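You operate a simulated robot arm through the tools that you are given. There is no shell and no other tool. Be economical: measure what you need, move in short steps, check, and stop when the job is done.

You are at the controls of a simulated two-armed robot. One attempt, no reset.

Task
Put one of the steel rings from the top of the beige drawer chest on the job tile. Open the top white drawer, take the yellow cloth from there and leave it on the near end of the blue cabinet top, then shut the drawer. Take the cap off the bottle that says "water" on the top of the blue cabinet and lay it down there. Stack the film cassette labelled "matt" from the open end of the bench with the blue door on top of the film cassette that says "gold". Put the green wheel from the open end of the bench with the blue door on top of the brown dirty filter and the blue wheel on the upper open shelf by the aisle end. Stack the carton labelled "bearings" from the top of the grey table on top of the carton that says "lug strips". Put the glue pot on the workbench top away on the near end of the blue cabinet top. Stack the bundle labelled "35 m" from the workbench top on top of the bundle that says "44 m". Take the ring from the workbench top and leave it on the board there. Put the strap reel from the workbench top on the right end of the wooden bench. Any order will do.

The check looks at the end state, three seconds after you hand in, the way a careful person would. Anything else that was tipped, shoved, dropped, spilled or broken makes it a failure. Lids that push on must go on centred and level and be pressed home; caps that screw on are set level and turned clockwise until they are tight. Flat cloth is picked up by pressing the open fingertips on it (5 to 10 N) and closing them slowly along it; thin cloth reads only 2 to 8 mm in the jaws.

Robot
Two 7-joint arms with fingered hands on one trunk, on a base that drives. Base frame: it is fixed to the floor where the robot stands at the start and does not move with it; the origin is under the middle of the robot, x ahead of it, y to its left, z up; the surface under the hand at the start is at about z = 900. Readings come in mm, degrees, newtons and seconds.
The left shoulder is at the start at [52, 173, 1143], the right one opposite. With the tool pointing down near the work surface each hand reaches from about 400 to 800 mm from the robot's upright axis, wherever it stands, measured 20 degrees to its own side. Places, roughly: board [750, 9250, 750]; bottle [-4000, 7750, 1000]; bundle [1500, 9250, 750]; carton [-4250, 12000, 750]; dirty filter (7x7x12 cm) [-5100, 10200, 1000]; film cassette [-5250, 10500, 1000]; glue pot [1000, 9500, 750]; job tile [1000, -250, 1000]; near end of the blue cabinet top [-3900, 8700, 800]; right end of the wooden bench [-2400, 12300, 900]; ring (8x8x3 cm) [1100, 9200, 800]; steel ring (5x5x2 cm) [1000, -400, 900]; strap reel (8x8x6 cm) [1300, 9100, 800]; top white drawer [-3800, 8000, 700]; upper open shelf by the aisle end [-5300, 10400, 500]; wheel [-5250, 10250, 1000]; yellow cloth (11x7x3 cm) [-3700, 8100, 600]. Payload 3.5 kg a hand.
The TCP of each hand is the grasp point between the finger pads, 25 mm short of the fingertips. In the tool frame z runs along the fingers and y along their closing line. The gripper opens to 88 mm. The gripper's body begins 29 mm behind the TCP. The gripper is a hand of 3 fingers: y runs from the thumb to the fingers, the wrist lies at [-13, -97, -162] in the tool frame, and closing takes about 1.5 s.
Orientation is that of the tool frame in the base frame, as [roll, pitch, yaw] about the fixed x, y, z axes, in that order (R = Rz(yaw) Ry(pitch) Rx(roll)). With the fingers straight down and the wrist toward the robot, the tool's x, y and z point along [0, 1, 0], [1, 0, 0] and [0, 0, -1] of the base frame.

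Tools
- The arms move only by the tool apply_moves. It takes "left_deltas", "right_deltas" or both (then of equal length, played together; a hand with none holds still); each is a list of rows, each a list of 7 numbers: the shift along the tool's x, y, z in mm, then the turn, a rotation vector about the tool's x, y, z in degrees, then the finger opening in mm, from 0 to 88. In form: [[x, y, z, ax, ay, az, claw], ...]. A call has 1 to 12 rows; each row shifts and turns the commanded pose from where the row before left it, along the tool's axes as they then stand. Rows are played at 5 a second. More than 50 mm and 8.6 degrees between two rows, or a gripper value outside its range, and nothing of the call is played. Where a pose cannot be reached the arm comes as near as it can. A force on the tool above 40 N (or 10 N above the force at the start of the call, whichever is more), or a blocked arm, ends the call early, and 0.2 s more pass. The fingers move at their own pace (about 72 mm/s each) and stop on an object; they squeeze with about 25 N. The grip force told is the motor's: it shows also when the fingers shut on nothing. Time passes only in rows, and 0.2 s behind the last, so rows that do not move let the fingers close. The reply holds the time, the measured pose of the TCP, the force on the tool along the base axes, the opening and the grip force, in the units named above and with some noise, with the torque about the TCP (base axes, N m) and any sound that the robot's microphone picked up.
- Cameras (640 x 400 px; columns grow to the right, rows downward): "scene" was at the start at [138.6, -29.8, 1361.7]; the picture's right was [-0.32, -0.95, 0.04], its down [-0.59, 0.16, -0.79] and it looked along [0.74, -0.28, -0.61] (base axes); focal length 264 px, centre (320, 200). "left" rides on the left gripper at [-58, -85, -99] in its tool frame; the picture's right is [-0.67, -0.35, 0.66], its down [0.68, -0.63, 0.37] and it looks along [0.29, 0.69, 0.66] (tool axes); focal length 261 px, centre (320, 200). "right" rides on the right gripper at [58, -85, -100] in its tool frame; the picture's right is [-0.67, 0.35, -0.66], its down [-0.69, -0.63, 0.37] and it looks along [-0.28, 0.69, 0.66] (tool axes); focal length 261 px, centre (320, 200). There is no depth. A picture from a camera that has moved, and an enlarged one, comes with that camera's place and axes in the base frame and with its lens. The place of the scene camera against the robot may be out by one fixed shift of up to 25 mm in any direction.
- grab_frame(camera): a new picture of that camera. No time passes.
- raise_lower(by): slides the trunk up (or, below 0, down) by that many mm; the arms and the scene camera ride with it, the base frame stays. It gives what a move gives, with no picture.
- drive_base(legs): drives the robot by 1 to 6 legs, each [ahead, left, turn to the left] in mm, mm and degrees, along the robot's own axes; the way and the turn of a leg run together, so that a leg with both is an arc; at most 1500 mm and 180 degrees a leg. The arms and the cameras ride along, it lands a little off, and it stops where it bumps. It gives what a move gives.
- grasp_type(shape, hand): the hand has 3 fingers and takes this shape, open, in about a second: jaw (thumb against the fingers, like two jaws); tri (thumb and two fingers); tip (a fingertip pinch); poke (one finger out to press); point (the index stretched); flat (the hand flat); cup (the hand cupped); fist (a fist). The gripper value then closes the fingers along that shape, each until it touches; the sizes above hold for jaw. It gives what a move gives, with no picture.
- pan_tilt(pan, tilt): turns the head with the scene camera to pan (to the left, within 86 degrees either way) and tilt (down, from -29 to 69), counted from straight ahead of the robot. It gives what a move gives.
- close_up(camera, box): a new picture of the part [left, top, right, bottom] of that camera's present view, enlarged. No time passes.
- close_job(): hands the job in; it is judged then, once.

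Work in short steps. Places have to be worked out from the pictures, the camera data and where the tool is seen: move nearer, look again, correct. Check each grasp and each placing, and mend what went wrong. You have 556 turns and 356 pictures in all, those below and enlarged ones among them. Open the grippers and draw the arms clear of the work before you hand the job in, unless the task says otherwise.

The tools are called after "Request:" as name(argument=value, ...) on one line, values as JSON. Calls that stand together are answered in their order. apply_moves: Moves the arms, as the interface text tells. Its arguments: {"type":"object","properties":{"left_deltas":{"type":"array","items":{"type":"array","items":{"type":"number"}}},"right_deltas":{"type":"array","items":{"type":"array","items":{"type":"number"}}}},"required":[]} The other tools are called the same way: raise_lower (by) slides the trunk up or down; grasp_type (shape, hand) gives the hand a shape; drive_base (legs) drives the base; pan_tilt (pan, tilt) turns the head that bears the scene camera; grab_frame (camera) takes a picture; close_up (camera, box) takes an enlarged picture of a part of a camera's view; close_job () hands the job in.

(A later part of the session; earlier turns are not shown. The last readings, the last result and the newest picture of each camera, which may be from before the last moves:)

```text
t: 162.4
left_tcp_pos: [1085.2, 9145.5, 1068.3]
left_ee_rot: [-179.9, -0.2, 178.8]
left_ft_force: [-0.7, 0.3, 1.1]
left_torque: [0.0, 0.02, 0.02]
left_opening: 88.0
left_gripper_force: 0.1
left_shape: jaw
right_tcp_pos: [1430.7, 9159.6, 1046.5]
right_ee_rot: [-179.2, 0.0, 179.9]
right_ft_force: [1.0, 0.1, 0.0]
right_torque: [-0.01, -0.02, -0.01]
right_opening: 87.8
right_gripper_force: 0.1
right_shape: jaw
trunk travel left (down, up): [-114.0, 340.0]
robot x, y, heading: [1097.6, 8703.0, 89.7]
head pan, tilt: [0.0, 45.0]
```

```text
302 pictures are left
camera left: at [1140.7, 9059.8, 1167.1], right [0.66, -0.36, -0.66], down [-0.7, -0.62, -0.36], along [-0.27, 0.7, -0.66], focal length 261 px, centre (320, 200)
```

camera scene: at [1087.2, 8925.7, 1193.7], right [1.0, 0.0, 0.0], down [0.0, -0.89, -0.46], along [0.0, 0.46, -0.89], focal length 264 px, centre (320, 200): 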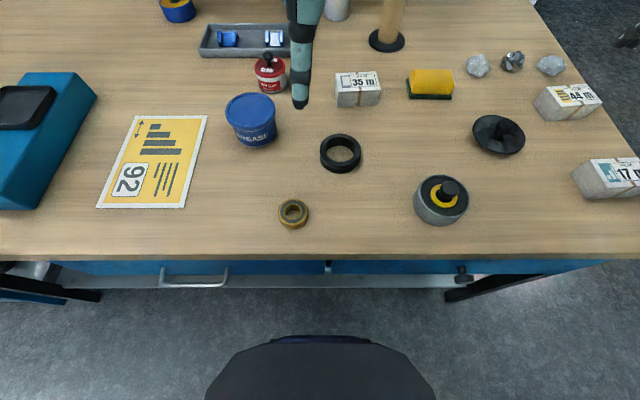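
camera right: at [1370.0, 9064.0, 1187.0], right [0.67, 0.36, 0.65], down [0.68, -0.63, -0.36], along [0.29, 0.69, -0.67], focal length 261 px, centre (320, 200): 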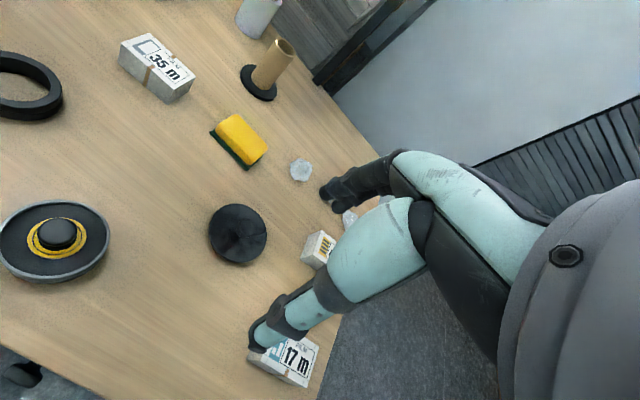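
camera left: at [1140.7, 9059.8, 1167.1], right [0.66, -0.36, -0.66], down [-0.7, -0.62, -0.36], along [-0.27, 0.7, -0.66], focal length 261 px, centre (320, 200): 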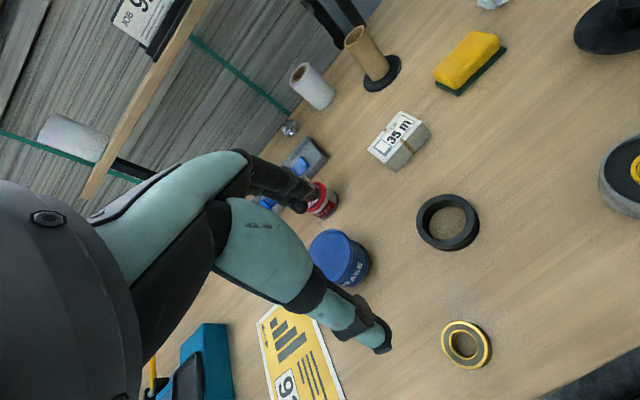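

Ring at ≈(1141,9247). I will pinch its far wall with the thumb inside the hole; moving above that point with a 52 mm opening.

Request:
apply_moves(left_deltas=[[-11, 27, 20, 0, 0, 0, 52], [-11, 27, 30, 0, 0, 0, 52], [-11, 27, 30, 0, 0, 0, 52], [-11, 27, 40, 0, 0, 0, 52], [-11, 27, 40, 0, 0, 0, 52], [0, 0, 45, 0, 0, 0, 52], [0, 0, 30, 0, 0, 0, 52], [0, 0, 0, 0, 0, 0, 52]])

Request:
grab_frame(camera="left")

Request:
grab_frame(camera="scene")

```text
t: 164.2
left_tcp_pos: [1143.3, 9277.5, 832.8]
left_ee_rot: [179.9, -0.1, 178.8]
left_ft_force: [0.2, -0.2, 0.1]
left_torque: [-0.01, 0.04, -0.02]
left_opening: 52.1
left_gripper_force: 0.1
left_shape: jaw
right_tcp_pos: [1429.7, 9158.0, 1046.7]
right_ee_rot: [-179.3, 0.0, 179.8]
right_ft_force: [-0.1, -0.6, -0.6]
right_torque: [0.02, 0.01, -0.01]
right_opening: 87.6
right_gripper_force: 0.0
right_shape: jaw
trunk travel left (down, up): [-114.0, 340.0]
robot x, y, heading: [1094.7, 8705.9, 89.7]
head pan, tilt: [0.0, 45.0]
```

```text
301 pictures are left
camera left: at [1198.9, 9191.1, 932.0], right [0.66, -0.36, -0.66], down [-0.7, -0.62, -0.36], along [-0.27, 0.7, -0.66], focal length 261 px, centre (320, 200)
```

left: 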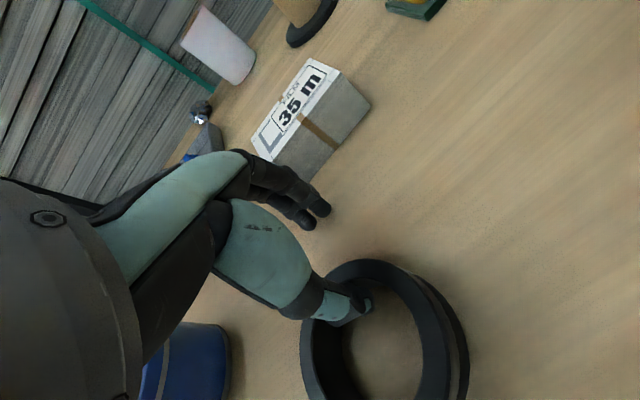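

```text
300 pictures are left
camera scene: at [1087.3, 8925.3, 1193.7], right [1.0, 0.0, 0.0], down [0.0, -0.89, -0.46], along [0.0, 0.46, -0.89], focal length 264 px, centre (320, 200)
```

scene: 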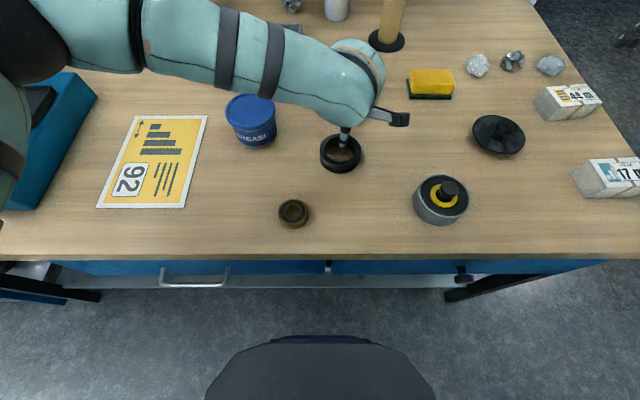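

Refined ring centre ≈(1132,9238). I shift 9 mm left, 4 mm back and descend 35 mm, watching.

Request:
apply_moves(left_deltas=[[9, -4, 10, 0, 0, 0, 52], [0, 0, 15, 0, 0, 0, 52], [0, 0, 10, 0, 0, 0, 52], [0, 0, 0, 0, 0, 0, 52]])

Request:
grab_frame(camera="left")

Request:
close_up(camera="scene", box=[280, 80, 420, 190])

```text
t: 164.8
left_tcp_pos: [1135.8, 9278.2, 825.8]
left_ee_rot: [179.0, 0.3, 178.9]
left_ft_force: [-0.6, -0.1, 23.6]
left_torque: [-0.79, -0.04, -0.01]
left_opening: 52.0
left_gripper_force: 0.0
left_shape: jaw
right_tcp_pos: [1431.9, 9156.5, 1047.7]
right_ee_rot: [-179.3, 0.0, 179.6]
right_ft_force: [0.4, -0.2, 0.2]
right_torque: [0.0, 0.02, 0.02]
right_opening: 87.5
right_gripper_force: 0.0
right_shape: jaw
trunk travel left (down, up): [-114.0, 340.0]
robot x, y, heading: [1099.9, 8703.8, 89.6]
head pan, tilt: [0.0, 45.0]
stopped in row 2 (left hand): the force on the tool passed its limit at 50 N (the readings are from after the stop); the commanded pose is now the measured one
```

```text
299 pictures are left
camera left: at [1190.6, 9189.4, 923.3], right [0.67, -0.35, -0.66], down [-0.69, -0.61, -0.38], along [-0.27, 0.71, -0.65], focal length 261 px, centre (320, 200)
```

left: 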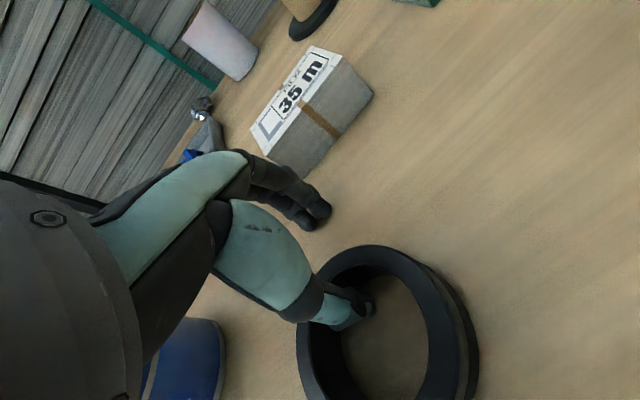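

```text
3.64 times, centred on (350, 135) of scene
camera zoom: at [1087.2, 8923.7, 1194.3], right [1.0, 0.0, 0.0], down [0.0, -0.89, -0.46], along [0.0, 0.46, -0.89], focal length 960 px, centre (211, 436)
```

zoom: 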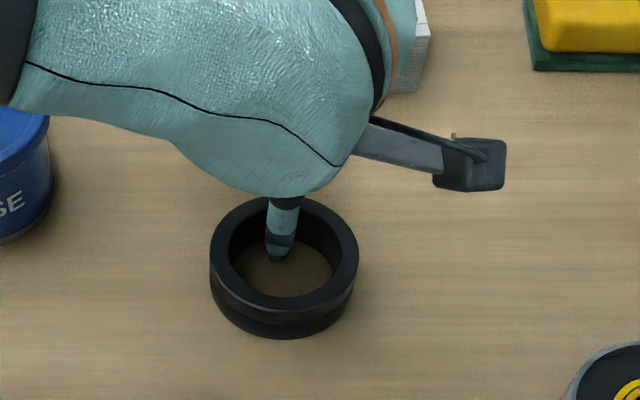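

Contact torque shows the thumb touched the table inside the hole, so the bench top is at z≈800. That puts the ring centre near (1137,9222); I lift 5 mm, shift back 20 mm, then close on the far wall.

Request:
apply_moves(left_deltas=[[0, 0, -5, 1, 0, 0, 52], [0, -10, 0, 0, 0, 0, 52], [0, -11, 0, 0, 0, 0, 52], [0, 0, 0, 0, 0, 0, 52]])

Request:
grab_frame(camera="left")

```text
t: 165.8
left_tcp_pos: [1134.8, 9256.5, 826.2]
left_ee_rot: [-179.6, 0.2, 178.9]
left_ft_force: [-0.8, -0.7, 1.1]
left_torque: [0.03, 0.02, -0.02]
left_opening: 52.6
left_gripper_force: 0.1
left_shape: jaw
right_tcp_pos: [1430.9, 9158.3, 1045.7]
right_ee_rot: [-179.2, 0.0, 179.7]
right_ft_force: [0.7, -0.6, -0.2]
right_torque: [0.01, 0.02, -0.01]
right_opening: 87.8
right_gripper_force: 0.0
right_shape: jaw
trunk travel left (down, up): [-114.0, 340.0]
robot x, y, heading: [1098.5, 8705.6, 89.7]
head pan, tilt: [0.0, 45.0]
```

```text
297 pictures are left
camera left: at [1189.9, 9171.7, 926.1], right [0.67, -0.37, -0.65], down [-0.7, -0.62, -0.36], along [-0.27, 0.69, -0.67], focal length 261 px, centre (320, 200)
```

left: 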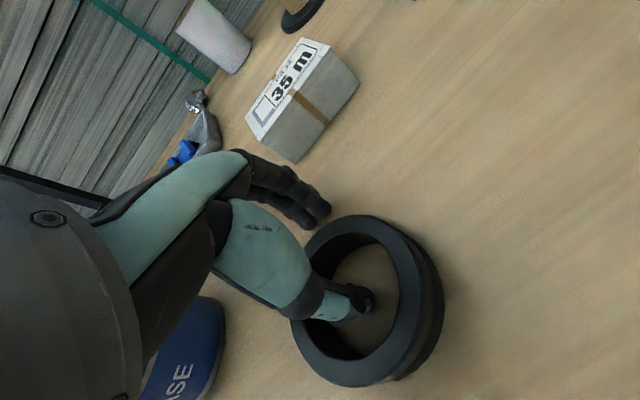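

Thumb is in the hole, fingers beyond the far wall. Close.

Request:
apply_moves(left_deltas=[[0, 0, 0, 0, 0, 0, 40], [0, 0, 0, 0, 0, 0, 28], [0, 0, 0, 0, 0, 0, 16], [0, 0, 0, 0, 0, 0, 5], [0, 0, 0, 0, 0, 0, 0], [0, 0, 0, 0, 0, 0, 0], [0, 0, 0, 0, 0, 0, 0]])

Request:
grab_frame(camera="left")

```text
t: 167.4
left_tcp_pos: [1134.8, 9257.2, 827.3]
left_ee_rot: [-179.6, 0.2, 179.0]
left_ft_force: [0.1, -0.4, -0.1]
left_torque: [0.02, -0.05, 0.02]
left_opening: 2.6
left_gripper_force: 24.8
left_shape: jaw
right_tcp_pos: [1431.0, 9159.3, 1046.2]
right_ee_rot: [-179.2, 0.0, 179.7]
right_ft_force: [-1.2, -0.4, 0.1]
right_torque: [0.0, 0.0, 0.04]
right_opening: 87.7
right_gripper_force: 0.1
right_shape: jaw
trunk travel left (down, up): [-114.0, 340.0]
robot x, y, heading: [1099.8, 8701.8, 89.6]
head pan, tilt: [0.0, 45.0]
```

```text
296 pictures are left
camera left: at [1190.0, 9172.0, 926.4], right [0.67, -0.37, -0.65], down [-0.7, -0.62, -0.36], along [-0.27, 0.7, -0.67], focal length 261 px, centre (320, 200)
```

left: 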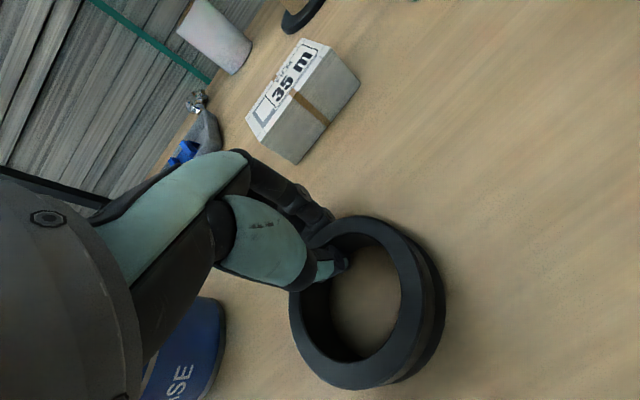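

The fingers closed on nothing, so the earlier contact was the thumb on the ring's top (top ≈ z 800, bench ≈ 770). I reopen, shift 8 mm forward, descend 22 mm and close.

Request:
apply_moves(left_deltas=[[0, 0, -8, 0, 0, 0, 30], [0, 4, 0, 0, 0, 0, 52], [0, 4, 0, 0, 0, 0, 52], [0, 0, 0, 0, 0, 0, 52], [0, 0, 8, 0, 0, 0, 52], [0, 0, 8, 0, 0, 0, 52], [0, 0, 7, 0, 0, 0, 52], [0, 0, 7, 0, 0, 0, 52], [0, 0, 0, 0, 0, 0, 52]])

Request:
grab_frame(camera="left")

```text
t: 168.9
left_tcp_pos: [1136.4, 9265.9, 824.8]
left_ee_rot: [179.3, 0.7, 179.0]
left_ft_force: [-1.7, -0.5, 32.8]
left_torque: [-0.78, -0.01, 0.0]
left_opening: 50.6
left_gripper_force: 0.0
left_shape: jaw
right_tcp_pos: [1430.5, 9157.1, 1049.1]
right_ee_rot: [-179.4, 0.0, 179.8]
right_ft_force: [-0.1, 0.0, -0.3]
right_torque: [-0.03, 0.03, -0.01]
right_opening: 87.8
right_gripper_force: 0.1
right_shape: jaw
trunk travel left (down, up): [-114.0, 340.0]
robot x, y, heading: [1097.2, 8708.9, 89.9]
head pan, tilt: [0.0, 45.0]
stopped in row 7 (left hand): the force on the tool passed its limit at 47 N (the readings are from after the stop); the commanded pose is now the measured one
```

```text
295 pictures are left
camera left: at [1190.8, 9179.7, 923.8], right [0.67, -0.35, -0.65], down [-0.69, -0.61, -0.38], along [-0.26, 0.71, -0.66], focal length 261 px, centre (320, 200)
```

left: 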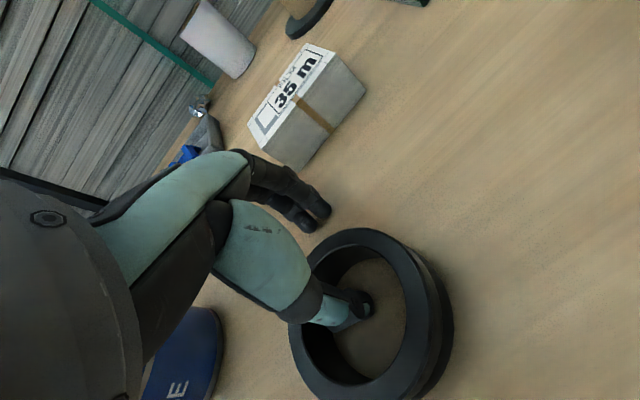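

Contact again at the same height with the thumb plainly inside the hole; I need the true bench height. I raise, move 80 mm right onto bare wood, and touch down gently with closed fingers.

Request:
apply_moves(left_deltas=[[0, 0, -20, 0.8, 0, 0, 52], [0, 0, -30, 0, 0, 0, 52], [-40, 0, 0, 0, 0, 0, 0], [-40, 0, 0, 0, 0, 0, 0], [0, 0, 0, 0, 0, 0, 0], [0, 0, 20, 0, 0, 0, 0], [0, 0, 20, 0, 0, 0, 0], [0, 0, 5, 0, 0, 0, 0], [0, 0, 4, 0, 0, 0, 0], [0, 0, 4, 0, 0, 0, 0]])

```text
t: 171.3
left_tcp_pos: [1215.9, 9264.9, 824.0]
left_ee_rot: [179.9, 0.8, 179.0]
left_ft_force: [0.2, -0.5, 22.7]
left_torque: [-0.1, 0.05, 0.0]
left_opening: 0.0
left_gripper_force: 25.4
left_shape: jaw
right_tcp_pos: [1430.4, 9155.5, 1047.7]
right_ee_rot: [-179.3, 0.1, 179.8]
right_ft_force: [-0.4, -0.4, -0.8]
right_torque: [0.0, -0.01, 0.01]
right_opening: 87.8
right_gripper_force: 0.1
right_shape: jaw
trunk travel left (down, up): [-114.0, 340.0]
robot x, y, heading: [1096.3, 8707.5, 89.8]
head pan, tilt: [0.0, 45.0]
stopped in row 10 (left hand): the force on the tool passed its limit at 45 N (the readings are from after the stop); the commanded pose is now the measured one
```

Bench is at z≈800, and empty closure reads 0.0, so the earlier 2.6 mm was really the ring wall. I go back, grip the far wall again and lift.

Request:
apply_moves(left_deltas=[[0, 0, -25, 0, 0.8, 0, 0], [0, 0, -30, 0, 0, 0, 52], [38, -5, 0, 0, 0, 0, 52], [38, -5, 0, 0, 0, 0, 52], [0, 0, 20, 0, 0, 0, 52], [0, 0, 20, 0, 0, 0, 52], [0, 0, 10, 0, 0, 0, 52], [0, 0, 0, 0, 0, 0, 30], [0, 0, 0, 0, 0, 0, 10], [0, 0, 0, 0, 0, 0, 0], [0, 0, 0, 0, 0, 0, 0], [0, 0, 0, 0, 0, 0, 0]])

Request:
apply_moves(left_deltas=[[0, 0, -10, 0, 0, 0, 0], [0, 0, -20, 0, 0, 0, 0], [0, 0, -20, 0, 0, 0, 0], [0, 0, 0, 0, 0, 0, 0]])

Request:
grab_frame(camera="left")

```text
t: 173.9
left_tcp_pos: [1140.1, 9257.2, 826.3]
left_ee_rot: [-179.8, -0.1, 179.1]
left_ft_force: [1.0, -0.2, 0.0]
left_torque: [0.06, 0.01, -0.01]
left_opening: 4.9
left_gripper_force: 24.9
left_shape: jaw
right_tcp_pos: [1430.5, 9158.5, 1047.1]
right_ee_rot: [-179.2, -0.1, 179.8]
right_ft_force: [0.2, 0.6, 0.6]
right_torque: [0.0, -0.01, -0.05]
right_opening: 87.5
right_gripper_force: 0.0
right_shape: jaw
trunk travel left (down, up): [-114.0, 340.0]
robot x, y, heading: [1095.5, 8705.9, 89.7]
head pan, tilt: [0.0, 45.0]
```

```text
t: 174.9
left_tcp_pos: [1139.4, 9259.3, 875.3]
left_ee_rot: [-179.8, -0.2, 179.0]
left_ft_force: [-0.7, -0.3, -0.9]
left_torque: [0.05, 0.0, 0.03]
left_opening: 4.8
left_gripper_force: 25.3
left_shape: jaw
right_tcp_pos: [1431.8, 9159.5, 1046.4]
right_ee_rot: [-179.2, 0.0, 179.8]
right_ft_force: [1.0, -0.7, -0.5]
right_torque: [0.0, 0.03, 0.0]
right_opening: 88.0
right_gripper_force: 0.0
right_shape: jaw
trunk travel left (down, up): [-114.0, 340.0]
robot x, y, heading: [1096.9, 8706.9, 89.7]
head pan, tilt: [0.0, 45.0]
```

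```text
294 pictures are left
camera left: at [1195.9, 9173.1, 975.5], right [0.66, -0.36, -0.66], down [-0.7, -0.62, -0.36], along [-0.28, 0.7, -0.66], focal length 261 px, centre (320, 200)
```

left: 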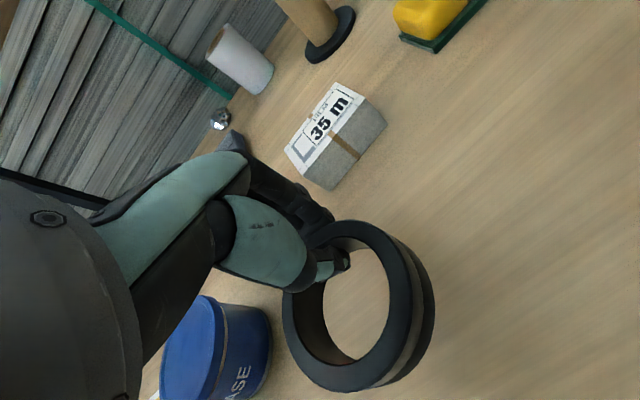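

Ring is held. I lift to clear the grease tub and carry it left over the board.

Request:
apply_moves(left_deltas=[[0, 0, -35, 0, 0, 0, 0], [0, 0, -35, 0, 0, 0, 0], [0, 0, -35, 0, 0, 0, 0], [38, 0, 0, 0, 0, 0, 0], [38, 0, 0, 0, 0, 0, 0], [38, 0, 0, 0, 0, 0, 0], [38, 0, 0, 0, 0, 0, 0], [38, 0, 0, 0, 0, 0, 0], [38, 0, 0, 0, 0, 0, 0], [38, 0, 0, 0, 0, 0, 0], [38, 0, 0, 0, 0, 0, 0], [33, 0, 0, 0, 0, 0, 0]])

Request:
grab_frame(camera="left")

Request:
grab_frame(camera="scene")

```text
t: 177.5
left_tcp_pos: [802.2, 9262.7, 981.4]
left_ee_rot: [-180.0, -0.1, 179.0]
left_ft_force: [0.1, -0.2, -0.2]
left_torque: [0.03, -0.05, -0.04]
left_opening: 5.1
left_gripper_force: 24.6
left_shape: jaw
right_tcp_pos: [1430.1, 9158.8, 1046.0]
right_ee_rot: [-179.2, -0.1, 179.8]
right_ft_force: [-0.2, 0.3, 0.4]
right_torque: [0.03, 0.01, -0.03]
right_opening: 87.7
right_gripper_force: 0.1
right_shape: jaw
trunk travel left (down, up): [-114.0, 340.0]
robot x, y, heading: [1095.5, 8701.3, 89.8]
head pan, tilt: [0.0, 45.0]
```

```text
293 pictures are left
camera left: at [857.6, 9176.3, 1080.5], right [0.66, -0.36, -0.66], down [-0.7, -0.62, -0.36], along [-0.28, 0.7, -0.66], focal length 261 px, centre (320, 200)
```

left: 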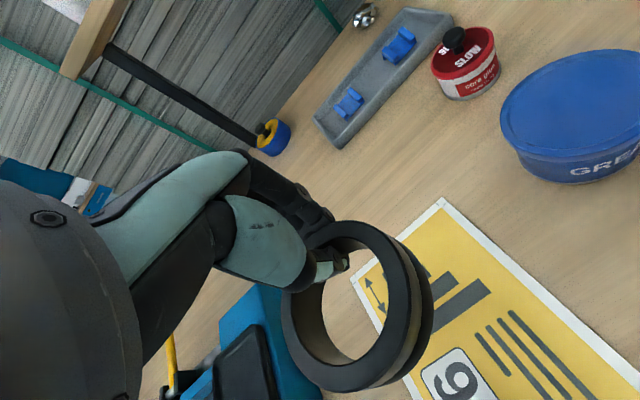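

```text
292 pictures are left
camera scene: at [1086.5, 8925.8, 1193.6], right [1.0, 0.0, 0.0], down [0.0, -0.89, -0.46], along [0.0, 0.46, -0.89], focal length 264 px, centre (320, 200)
```

scene: 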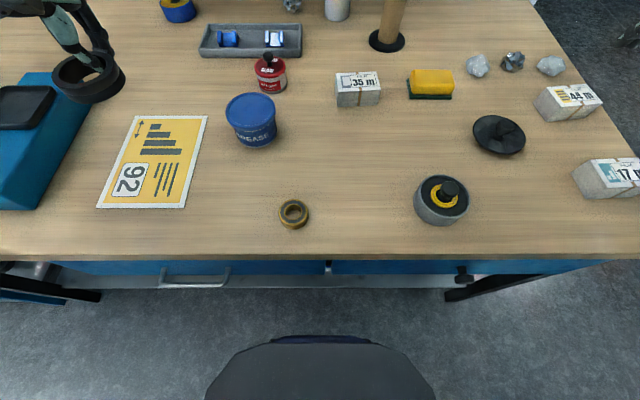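

Board spans about x 735–878, y 9130–9334, so the ring is over its middle. I lower.

Request:
apply_moves(left_deltas=[[0, 0, 35, 0, 0, 0, 0], [0, 0, 35, 0, 0, 0, 0], [0, 0, 35, 0, 0, 0, 0], [0, 0, 30, 0, 0, 0, 0], [0, 0, 4, 0, 0, 0, 0], [0, 0, 3, 0, 0, 0, 0], [0, 0, 3, 0, 0, 0, 0], [0, 0, 3, 0, 0, 0, 0], [0, 0, 0, 0, 0, 0, 0]])

Request:
grab_frame(camera="left")

```text
t: 179.5
left_tcp_pos: [803.4, 9263.5, 834.9]
left_ee_rot: [-179.8, -0.2, 179.0]
left_ft_force: [0.5, -0.4, -0.8]
left_torque: [0.01, 0.02, -0.01]
left_opening: 4.6
left_gripper_force: 25.1
left_shape: jaw
right_tcp_pos: [1430.2, 9159.1, 1045.5]
right_ee_rot: [-179.2, 0.0, 179.7]
right_ft_force: [0.1, -0.4, 0.4]
right_torque: [-0.02, 0.0, -0.03]
right_opening: 87.7
right_gripper_force: 0.0
right_shape: jaw
trunk travel left (down, up): [-114.0, 340.0]
robot x, y, heading: [1098.4, 8705.8, 89.8]
head pan, tilt: [0.0, 45.0]
```

```text
291 pictures are left
camera left: at [859.2, 9178.5, 933.3], right [0.66, -0.36, -0.66], down [-0.7, -0.62, -0.36], along [-0.28, 0.7, -0.66], focal length 261 px, centre (320, 200)
```

left: 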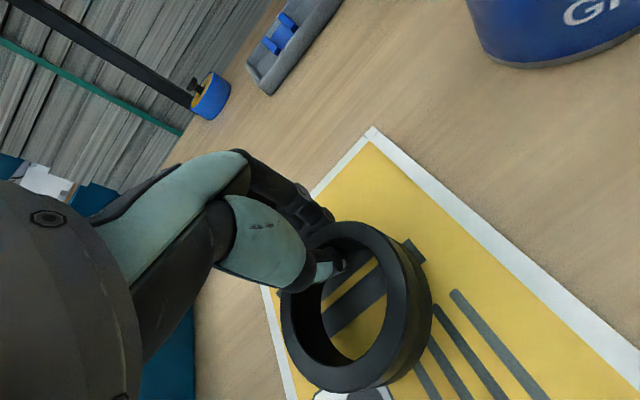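

I shift 12 mm right for more margin and lower to contact.

Request:
apply_moves(left_deltas=[[-12, 0, 0, 0, 0, 0, 0], [0, 0, 2, 0, 0, 0, 0], [0, 0, 2, 0, 0, 0, 0], [0, 0, 1, 0, 0, 0, 0], [0, 0, 1, 0, 0, 0, 0], [0, 0, 0, 0, 0, 0, 0]])

```text
t: 180.9
left_tcp_pos: [813.8, 9263.5, 830.3]
left_ee_rot: [-179.8, -0.2, 179.1]
left_ft_force: [-0.2, 0.0, -1.1]
left_torque: [0.01, 0.01, -0.01]
left_opening: 5.0
left_gripper_force: 24.9
left_shape: jaw
right_tcp_pos: [1430.0, 9158.3, 1045.6]
right_ee_rot: [-179.2, 0.0, 179.9]
right_ft_force: [0.8, -0.1, 0.2]
right_torque: [0.03, -0.01, -0.02]
right_opening: 88.0
right_gripper_force: 0.0
right_shape: jaw
trunk travel left (down, up): [-114.0, 340.0]
robot x, y, heading: [1098.5, 8704.9, 89.8]
head pan, tilt: [0.0, 45.0]
```

Not touching yet; a few more millimetres, then release.

Request:
apply_moves(left_deltas=[[0, 0, 1, 0, 0, 0, 0], [0, 0, 1, 0, 0, 0, 0], [0, 0, 1, 0, 0, 0, 0], [0, 0, 0, 0, 0, 0, 0]])

```text
t: 181.9
left_tcp_pos: [815.7, 9263.3, 827.8]
left_ee_rot: [179.9, -0.2, 179.2]
left_ft_force: [-1.2, 1.8, 17.1]
left_torque: [0.09, -0.03, 0.04]
left_opening: 4.9
left_gripper_force: 24.7
left_shape: jaw
right_tcp_pos: [1430.3, 9157.1, 1047.4]
right_ee_rot: [-179.3, -0.1, 179.8]
right_ft_force: [-0.1, 0.2, -0.6]
right_torque: [0.01, 0.03, -0.01]
right_opening: 87.7
right_gripper_force: 0.1
right_shape: jaw
trunk travel left (down, up): [-114.0, 340.0]
robot x, y, heading: [1100.1, 8703.4, 89.9]
head pan, tilt: [0.0, 45.0]
```

Contact. Release with a modest opening and lift straight out.

Request:
apply_moves(left_deltas=[[0, 0, -1.5, 0, 0, 0, 0], [0, 0, 0, 0, 0, 0, 20], [0, 0, 0, 0, 0, 0, 36], [0, 0, 0, 0, 0, 0, 36], [0, 0, -10, 0, 0, 0, 36], [0, 0, -35, 0, 0, 0, 36], [0, 0, -35, 0, 0, 0, 50], [0, 0, -35, 0, 0, 0, 88], [0, 0, -35, 0, 0, 0, 88], [0, 0, 0, 0, 0, 0, 88]])

Request:
grab_frame(camera="left")

```text
t: 184.1
left_tcp_pos: [816.0, 9262.9, 976.8]
left_ee_rot: [-179.8, -0.3, 179.1]
left_ft_force: [-0.1, -0.2, 0.2]
left_torque: [0.03, 0.0, 0.0]
left_opening: 88.0
left_gripper_force: 0.0
left_shape: jaw
right_tcp_pos: [1430.8, 9159.4, 1045.9]
right_ee_rot: [-179.2, 0.0, 179.7]
right_ft_force: [-0.4, 0.4, -0.6]
right_torque: [-0.02, 0.01, 0.03]
right_opening: 87.7
right_gripper_force: 0.1
right_shape: jaw
trunk travel left (down, up): [-114.0, 340.0]
robot x, y, heading: [1098.3, 8705.9, 90.0]
head pan, tilt: [0.0, 45.0]
```

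```text
290 pictures are left
camera left: at [872.0, 9177.4, 1076.7], right [0.66, -0.36, -0.66], down [-0.7, -0.62, -0.36], along [-0.28, 0.7, -0.66], focal length 261 px, centre (320, 200)
```

left: 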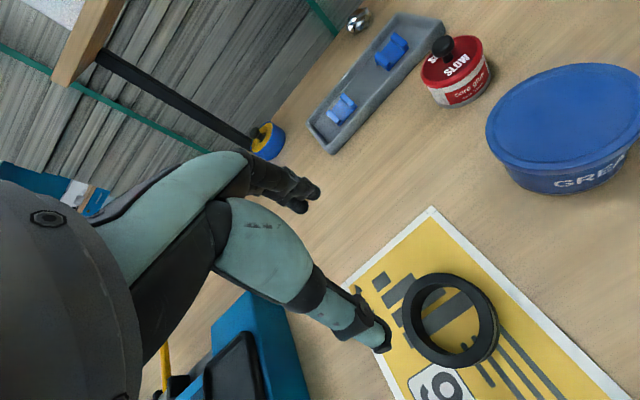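

Ring lies on the board. Next the glue pot with the left hand: moving above ≈(995,9408).

Request:
apply_moves(left_deltas=[[-36, 29, 0, 0, 0, 0, 88], [-36, 29, 0, 0, 0, 0, 88], [-36, 29, 0, 0, 0, 0, 88], [-36, 29, 0, 0, 0, 0, 88], [-35, 29, 0, 0, 0, 0, 88], [0, 0, 0, 0, 0, 0, 88]])

Request:
grab_frame(camera="left")

Request:
close_up(camera="scene", box=[200, 0, 360, 100])

```text
t: 185.5
left_tcp_pos: [996.2, 9406.4, 976.9]
left_ee_rot: [-179.9, -0.1, 179.1]
left_ft_force: [0.7, 0.5, 0.6]
left_torque: [-0.01, -0.03, 0.01]
left_opening: 87.6
left_gripper_force: 0.1
left_shape: jaw
right_tcp_pos: [1429.4, 9159.4, 1046.8]
right_ee_rot: [-179.1, 0.0, 179.8]
right_ft_force: [-0.5, -0.7, -0.1]
right_torque: [0.02, -0.01, -0.02]
right_opening: 87.9
right_gripper_force: 0.0
right_shape: jaw
trunk travel left (down, up): [-114.0, 340.0]
robot x, y, heading: [1097.7, 8707.1, 89.9]
head pan, tilt: [0.0, 45.0]
```

```text
289 pictures are left
camera left: at [1053.0, 9320.7, 1076.4], right [0.66, -0.36, -0.66], down [-0.7, -0.62, -0.36], along [-0.28, 0.7, -0.66], focal length 261 px, centre (320, 200)
```

left: 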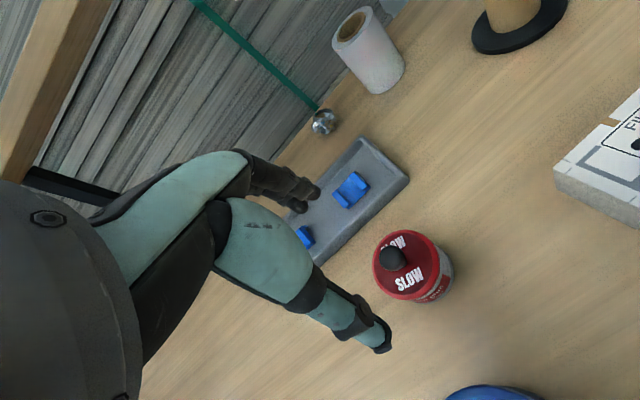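

```text
4.00 times, centred on (280, 50) of scene
camera zoom: at [1086.4, 8925.7, 1193.7], right [1.0, 0.0, 0.0], down [0.0, -0.89, -0.46], along [0.0, 0.46, -0.89], focal length 1056 px, centre (480, 800)
```

zoom: 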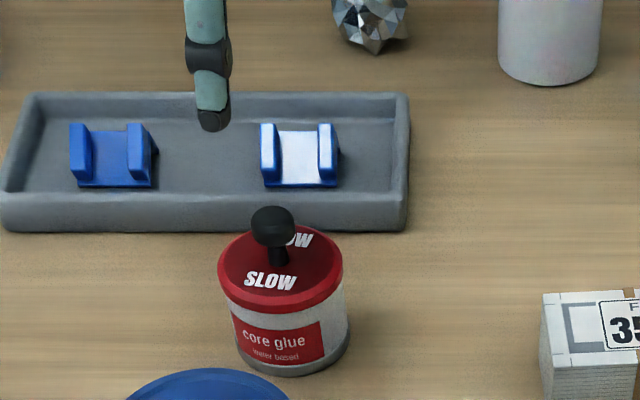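

Pot centre ≈(1001,9411), top with knob ≈ z 873. I descend to TCP z≈855 around it and close.

Request:
apply_moves(left_deltas=[[-5, 5, 30, 0, 0, 0, 88], [0, 0, 35, 0, 0, 0, 88], [0, 0, 30, 0, 0, 0, 88], [0, 0, 15, 0, 0, 0, 88], [0, 0, 12, 0, 0, 0, 88], [0, 0, 0, 0, 0, 0, 88]])

Request:
grab_frame(camera="left")

```text
t: 186.9
left_tcp_pos: [1001.9, 9410.5, 855.2]
left_ee_rot: [-179.9, -0.2, 179.2]
left_ft_force: [1.1, 3.6, 8.4]
left_torque: [0.39, 0.0, -0.01]
left_opening: 88.0
left_gripper_force: 0.0
left_shape: jaw
right_tcp_pos: [1429.6, 9158.4, 1047.6]
right_ee_rot: [-179.3, -0.1, 179.9]
right_ft_force: [-0.3, -1.1, 0.4]
right_torque: [0.05, -0.01, -0.02]
right_opening: 87.8
right_gripper_force: 0.0
right_shape: jaw
trunk travel left (down, up): [-114.0, 340.0]
robot x, y, heading: [1098.1, 8707.4, 89.8]
head pan, tilt: [0.0, 45.0]
```

```text
287 pictures are left
camera left: at [1057.4, 9324.5, 954.1], right [0.66, -0.36, -0.66], down [-0.7, -0.62, -0.36], along [-0.28, 0.7, -0.66], focal length 261 px, centre (320, 200)
```

left: 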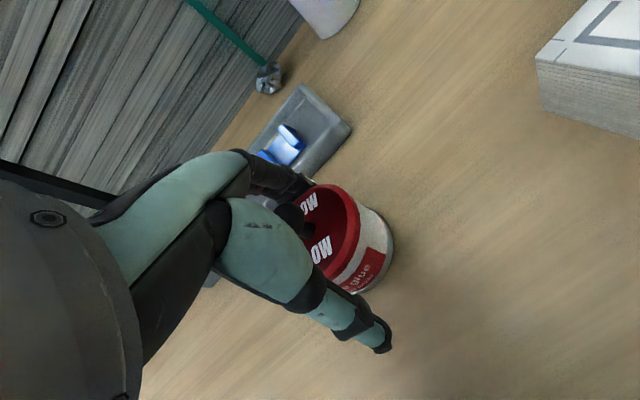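

Slight contact at the fingers (+y side), so the pot sits a bit further away. I lift, shift 8 mm forward and descend again.

Request:
apply_moves(left_deltas=[[0, 0, -20, 0, 0, 0, 88], [0, 9, 0, 0, 0, 0, 88], [0, 0, 10, 0, 0, 0, 88], [0, 0, 10, 0, 0, 0, 88], [0, 0, 0, 0, 0, 0, 88]])

Request:
grab_frame(camera="left")

```text
t: 188.1
left_tcp_pos: [1001.7, 9420.1, 854.0]
left_ee_rot: [-179.8, -0.3, 179.0]
left_ft_force: [-0.2, -0.2, -0.1]
left_torque: [0.05, 0.01, 0.01]
left_opening: 87.7
left_gripper_force: 0.0
left_shape: jaw
right_tcp_pos: [1430.3, 9158.3, 1046.3]
right_ee_rot: [-179.2, 0.0, 179.8]
right_ft_force: [0.3, 0.8, 0.4]
right_torque: [-0.02, 0.01, -0.01]
right_opening: 87.5
right_gripper_force: 0.1
right_shape: jaw
trunk travel left (down, up): [-114.0, 340.0]
robot x, y, heading: [1098.7, 8702.9, 89.8]
head pan, tilt: [0.0, 45.0]
```

```text
286 pictures are left
camera left: at [1057.7, 9334.0, 952.6], right [0.66, -0.36, -0.66], down [-0.7, -0.62, -0.36], along [-0.28, 0.7, -0.66], focal length 261 px, centre (320, 200)
```

left: 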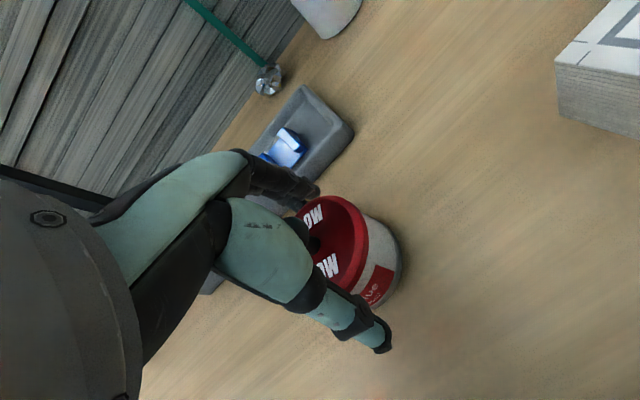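

No contact now. Close on the pot.

Request:
apply_moves(left_deltas=[[0, 0, 3, 0, 0, 0, 88], [0, 0, 0, 0, 0, 0, 75], [0, 0, 0, 0, 0, 0, 60], [0, 0, 0, 0, 0, 0, 45], [0, 0, 0, 0, 0, 0, 30], [0, 0, 0, 0, 0, 0, 30], [0, 0, 0, 0, 0, 0, 30], [0, 0, 0, 0, 0, 0, 30]])

Request:
grab_frame(camera="left")

```text
t: 189.9
left_tcp_pos: [1001.0, 9419.5, 851.0]
left_ee_rot: [-179.9, -0.2, 179.1]
left_ft_force: [1.1, -0.9, -0.1]
left_torque: [0.01, -0.03, 0.01]
left_opening: 53.1
left_gripper_force: 25.3
left_shape: jaw
right_tcp_pos: [1432.4, 9158.8, 1046.1]
right_ee_rot: [-179.1, 0.0, 179.8]
right_ft_force: [0.3, 0.6, 0.2]
right_torque: [0.03, -0.01, -0.03]
right_opening: 87.8
right_gripper_force: 0.1
right_shape: jaw
trunk travel left (down, up): [-114.0, 340.0]
robot x, y, heading: [1099.8, 8705.3, 89.5]
head pan, tilt: [0.0, 45.0]
heard: snap
```

```text
285 pictures are left
camera left: at [1057.2, 9334.4, 949.5], right [0.66, -0.36, -0.66], down [-0.7, -0.62, -0.36], along [-0.28, 0.7, -0.66], focal length 261 px, centre (320, 200)
```

left: 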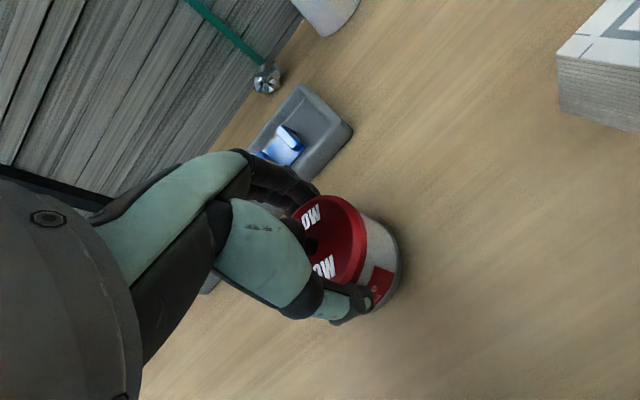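

A snap was heard. I look at the pot closely before lifting.

Request:
close_up(camera="scene", box=[200, 20, 340, 110])

Request:
close_up(camera="left", box=[240, 160, 420, 340])

```text
4.44 times, centred on (270, 65) of scene
camera zoom: at [1087.3, 8926.5, 1193.4], right [1.0, 0.0, 0.0], down [0.0, -0.89, -0.46], along [0.0, 0.46, -0.89], focal length 1173 px, centre (542, 800)
```

zoom: 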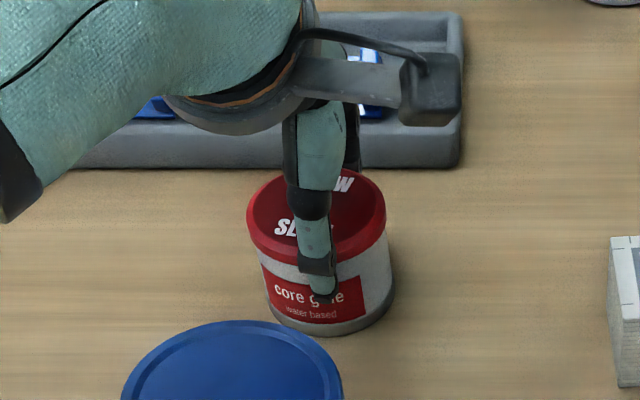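

```text
2.22 times, centred on (330, 250) of left
camera zoom: at [1057.2, 9334.4, 949.5], right [0.66, -0.36, -0.66], down [-0.7, -0.62, -0.36], along [-0.28, 0.7, -0.66], focal length 579 px, centre (298, 89)
```

zoom: 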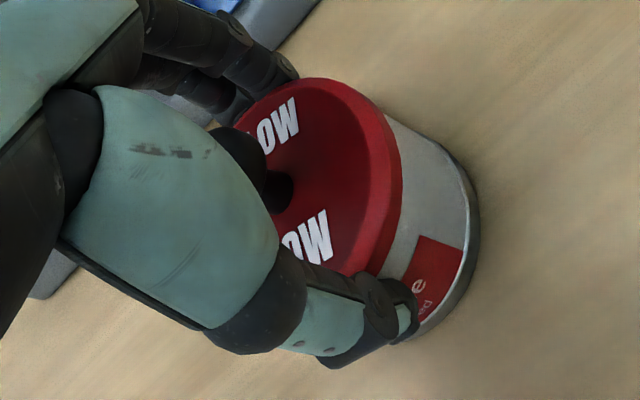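

The pot looks whole, gripped by body and lid rim. I lift it gently and check.

Request:
apply_moves(left_deltas=[[0, 0, -10, 0, 0, 0, 30], [0, 0, -20, 0, 0, 0, 30], [0, 0, -30, 0, 0, 0, 30], [0, 0, -30, 0, 0, 0, 30], [0, 0, -30, 0, 0, 0, 30], [0, 0, 0, 0, 0, 0, 30]])

Request:
close_up(camera="scene", box=[180, 0, 340, 110])

```text
t: 191.3
left_tcp_pos: [1002.9, 9421.4, 969.7]
left_ee_rot: [-179.8, -0.3, 178.9]
left_ft_force: [-0.3, -0.8, -5.1]
left_torque: [0.0, -0.01, -0.05]
left_opening: 53.3
left_gripper_force: 24.8
left_shape: jaw
right_tcp_pos: [1429.6, 9160.3, 1045.9]
right_ee_rot: [-179.1, 0.0, 179.8]
right_ft_force: [0.8, 0.5, 0.4]
right_torque: [-0.02, 0.03, 0.0]
right_opening: 87.6
right_gripper_force: 0.1
right_shape: jaw
trunk travel left (down, up): [-114.0, 340.0]
robot x, y, heading: [1100.6, 8702.6, 89.8]
head pan, tilt: [0.0, 45.0]
```

```text
3.64 times, centred on (260, 55) of scene
camera zoom: at [1087.0, 8927.2, 1193.2], right [1.0, 0.0, 0.0], down [0.0, -0.89, -0.46], along [0.0, 0.46, -0.89], focal length 960 px, centre (538, 727)
```

zoom: 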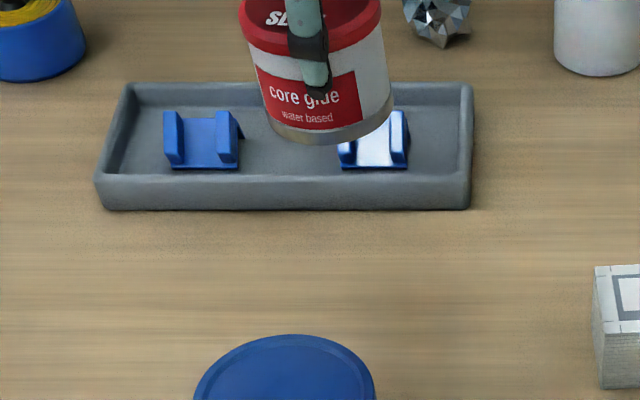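

Pot held (≈0.5 kg). I park the left hand back at about (950,9180,1060), and bring the right hand over the "35 m" bundle.

Request:
apply_moves(left_deltas=[[0, 0, -30, 0, 0, 0, 30], [0, 0, -30, 0, 0, 0, 30], [0, 0, -25, 0, 0, 0, 30], [10, -40, 0, 0, 0, 0, 30], [10, -40, 0, 0, 0, 0, 30], [10, -40, 0, 0, 0, 0, 30], [10, -40, 0, 0, 0, 0, 30], [10, -40, 0, 0, 0, 0, 30], [0, -40, 0, 0, 0, 0, 30]])

Request:
apply_moves(right_deltas=[[34, 30, 0, 0, 0, 0, 88], [34, 30, 0, 0, 0, 0, 88], [34, 30, 0, 0, 0, 0, 88], [34, 30, 0, 0, 0, 0, 88], [34, 30, 15, 0, 0, 0, 88], [34, 30, 15, 0, 0, 0, 88], [34, 30, 20, 0, 0, 0, 88], [18, 16, 20, 0, 0, 0, 88], [0, 0, 20, 0, 0, 0, 88], [0, 0, 0, 0, 0, 0, 88]])

Request:
grab_frame(camera="right")

Request:
grab_frame(camera="scene")

```text
t: 193.3
left_tcp_pos: [948.9, 9178.9, 1055.6]
left_ee_rot: [-179.7, -0.2, 179.1]
left_ft_force: [0.6, -0.1, -4.6]
left_torque: [-0.02, -0.03, -0.04]
left_opening: 53.2
left_gripper_force: 24.9
left_shape: jaw
right_tcp_pos: [1429.9, 9157.8, 1047.1]
right_ee_rot: [-179.3, 0.0, 179.7]
right_ft_force: [0.1, 0.4, 0.5]
right_torque: [-0.01, -0.01, 0.0]
right_opening: 87.8
right_gripper_force: 0.0
right_shape: jaw
trunk travel left (down, up): [-114.0, 340.0]
robot x, y, heading: [1098.1, 8703.2, 89.9]
head pan, tilt: [0.0, 45.0]
```

```text
t: 195.5
left_tcp_pos: [950.1, 9180.9, 1055.0]
left_ee_rot: [-179.8, -0.2, 179.0]
left_ft_force: [-0.2, -0.3, -4.5]
left_torque: [0.02, 0.01, 0.02]
left_opening: 53.3
left_gripper_force: 25.2
left_shape: jaw
right_tcp_pos: [1292.7, 9308.9, 1002.4]
right_ee_rot: [-179.2, -0.1, 179.8]
right_ft_force: [-0.1, -0.3, 0.2]
right_torque: [0.04, -0.02, 0.02]
right_opening: 87.7
right_gripper_force: 0.0
right_shape: jaw
right hand out of reach, approached as far as the arm can: row 5, 6, 7, 8
trunk travel left (down, up): [-114.0, 340.0]
robot x, y, heading: [1099.9, 8707.9, 89.7]
head pan, tilt: [0.0, 45.0]
```

```text
281 pictures are left
camera right: at [1234.2, 9224.8, 1102.2], right [0.67, 0.35, 0.65], down [0.68, -0.64, -0.36], along [0.29, 0.68, -0.67], focal length 261 px, centre (320, 200)
```

right: 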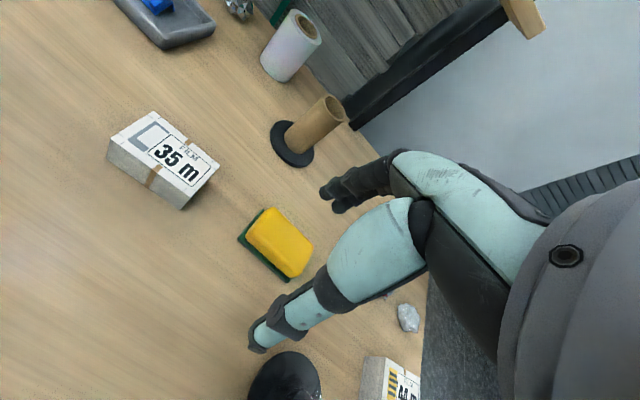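

```text
280 pictures are left
camera scene: at [1086.9, 8926.3, 1193.5], right [1.0, 0.0, 0.0], down [0.0, -0.89, -0.46], along [0.0, 0.46, -0.89], focal length 264 px, centre (320, 200)
```

scene: 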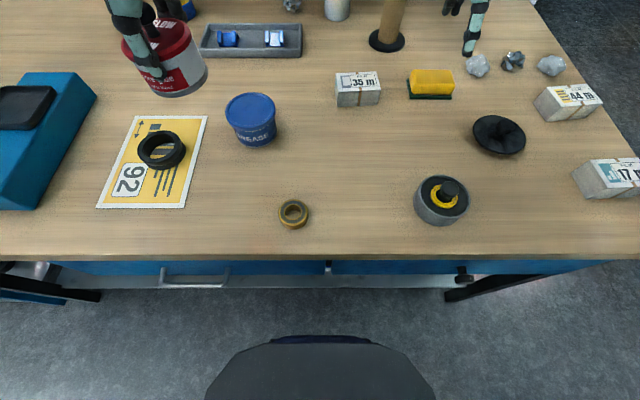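

The right arm reports out of reach oddly; I look at its configuration.

Request:
pan_tilt(pan=-40, tilt=30)

Request:
grab_frame(camera="scene")

```text
t: 196.5
left_tcp_pos: [950.6, 9181.1, 1054.1]
left_ee_rot: [-179.8, -0.2, 179.1]
left_ft_force: [-0.5, -0.6, -4.3]
left_torque: [-0.01, 0.0, 0.01]
left_opening: 53.1
left_gripper_force: 25.5
left_shape: jaw
right_tcp_pos: [1292.9, 9308.1, 1001.7]
right_ee_rot: [-179.2, 0.0, 179.8]
right_ft_force: [-0.3, 0.2, -0.3]
right_torque: [-0.01, -0.03, 0.02]
right_opening: 87.9
right_gripper_force: 0.0
right_shape: jaw
trunk travel left (down, up): [-114.0, 340.0]
robot x, y, heading: [1097.1, 8707.0, 89.8]
head pan, tilt: [-40.0, 30.0]
```

```text
279 pictures are left
camera scene: at [1145.0, 8921.7, 1218.6], right [0.76, -0.62, 0.19], down [-0.32, -0.62, -0.71], along [0.56, 0.48, -0.68], focal length 264 px, centre (320, 200)
```

scene: 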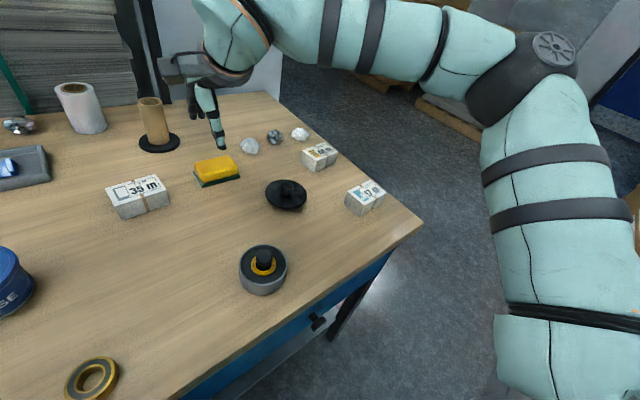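

Configuration is natural; the target is just awkward. I drive 80 mm forward and 70 mm left to bring the bundle into the right arm's comfortable zone.

Request:
drive_base(legs=[[80, 70, 0]])

Request:
pan_tilt(pan=0, tilt=45)

Request:
grab_frame(camera="right")

```text
t: 197.7
left_tcp_pos: [879.7, 9260.8, 1055.4]
left_ee_rot: [-179.8, -0.2, 179.0]
left_ft_force: [-0.2, -1.0, -4.7]
left_torque: [-0.03, 0.0, -0.01]
left_opening: 53.3
left_gripper_force: 25.2
left_shape: jaw
right_tcp_pos: [1224.0, 9388.8, 1000.8]
right_ee_rot: [-179.1, 0.0, 179.7]
right_ft_force: [-0.4, 0.1, 1.2]
right_torque: [-0.02, -0.05, 0.02]
right_opening: 87.7
right_gripper_force: 0.1
right_shape: jaw
trunk travel left (down, up): [-114.0, 340.0]
robot x, y, heading: [1026.8, 8788.1, 89.9]
head pan, tilt: [-40.0, 30.0]
```

```text
t: 198.8
left_tcp_pos: [880.6, 9259.8, 1055.0]
left_ee_rot: [-179.8, -0.2, 179.0]
left_ft_force: [0.6, -0.6, -4.9]
left_torque: [0.01, -0.03, -0.02]
left_opening: 53.2
left_gripper_force: 24.8
left_shape: jaw
right_tcp_pos: [1225.5, 9387.7, 1002.5]
right_ee_rot: [-179.2, 0.0, 179.6]
right_ft_force: [-0.9, 0.2, -0.4]
right_torque: [-0.01, -0.03, -0.02]
right_opening: 87.7
right_gripper_force: 0.2
right_shape: jaw
trunk travel left (down, up): [-114.0, 340.0]
robot x, y, heading: [1028.8, 8783.5, 89.5]
head pan, tilt: [0.0, 45.0]
```

```text
278 pictures are left
camera right: at [1165.4, 9304.4, 1102.3], right [0.67, 0.35, 0.65], down [0.68, -0.64, -0.36], along [0.29, 0.68, -0.67], focal length 261 px, centre (320, 200)
```

right: 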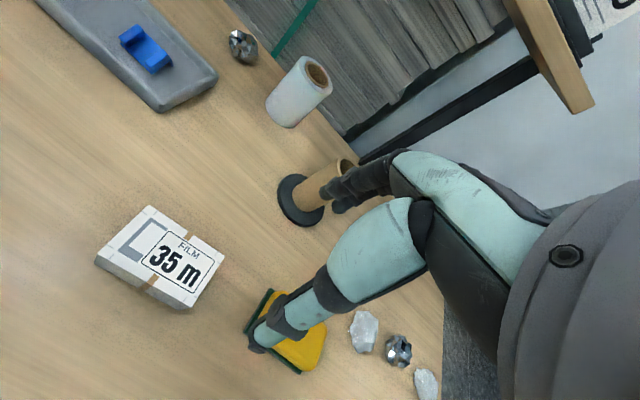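

Bundle "35 m": centre ≈(1178,9382), about 83×58 mm, turned ~4°. I move over it and descend to z≈870 to check.

Request:
apply_moves(right_deltas=[[24, -3, 20, 0, 0, -2, 88], [23, -3, 30, 0, 0, -2, 88], [0, 0, 30, 0, 0, 0, 88], [0, 0, 30, 0, 0, 0, 88], [0, 0, 20, 0, 0, 0, 88], [0, 0, 0, 0, 0, 0, 88]])

Request:
grab_frame(camera="right")

```text
t: 200.2
left_tcp_pos: [879.7, 9259.3, 1054.7]
left_ee_rot: [-179.8, -0.2, 179.0]
left_ft_force: [0.5, 0.1, -5.1]
left_torque: [-0.01, 0.02, 0.02]
left_opening: 53.3
left_gripper_force: 24.6
left_shape: jaw
right_tcp_pos: [1214.8, 9371.4, 889.7]
right_ee_rot: [-179.2, -0.1, -176.4]
right_ft_force: [-0.1, -0.3, 1.0]
right_torque: [0.0, -0.03, 0.0]
right_opening: 87.9
right_gripper_force: 0.1
right_shape: jaw
right hand out of reach, approached as far as the arm can: row 1, 2, 4, 5
trunk travel left (down, up): [-114.0, 340.0]
robot x, y, heading: [1030.1, 8781.1, 89.8]
head pan, tilt: [0.0, 45.0]
```

```text
277 pictures are left
camera right: at [1162.2, 9283.2, 989.7], right [0.65, 0.4, 0.65], down [0.72, -0.59, -0.36], along [0.24, 0.7, -0.67], focal length 261 px, centre (320, 200)
```

right: 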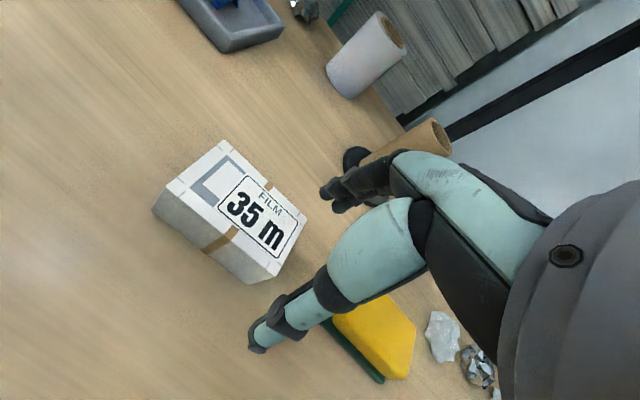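

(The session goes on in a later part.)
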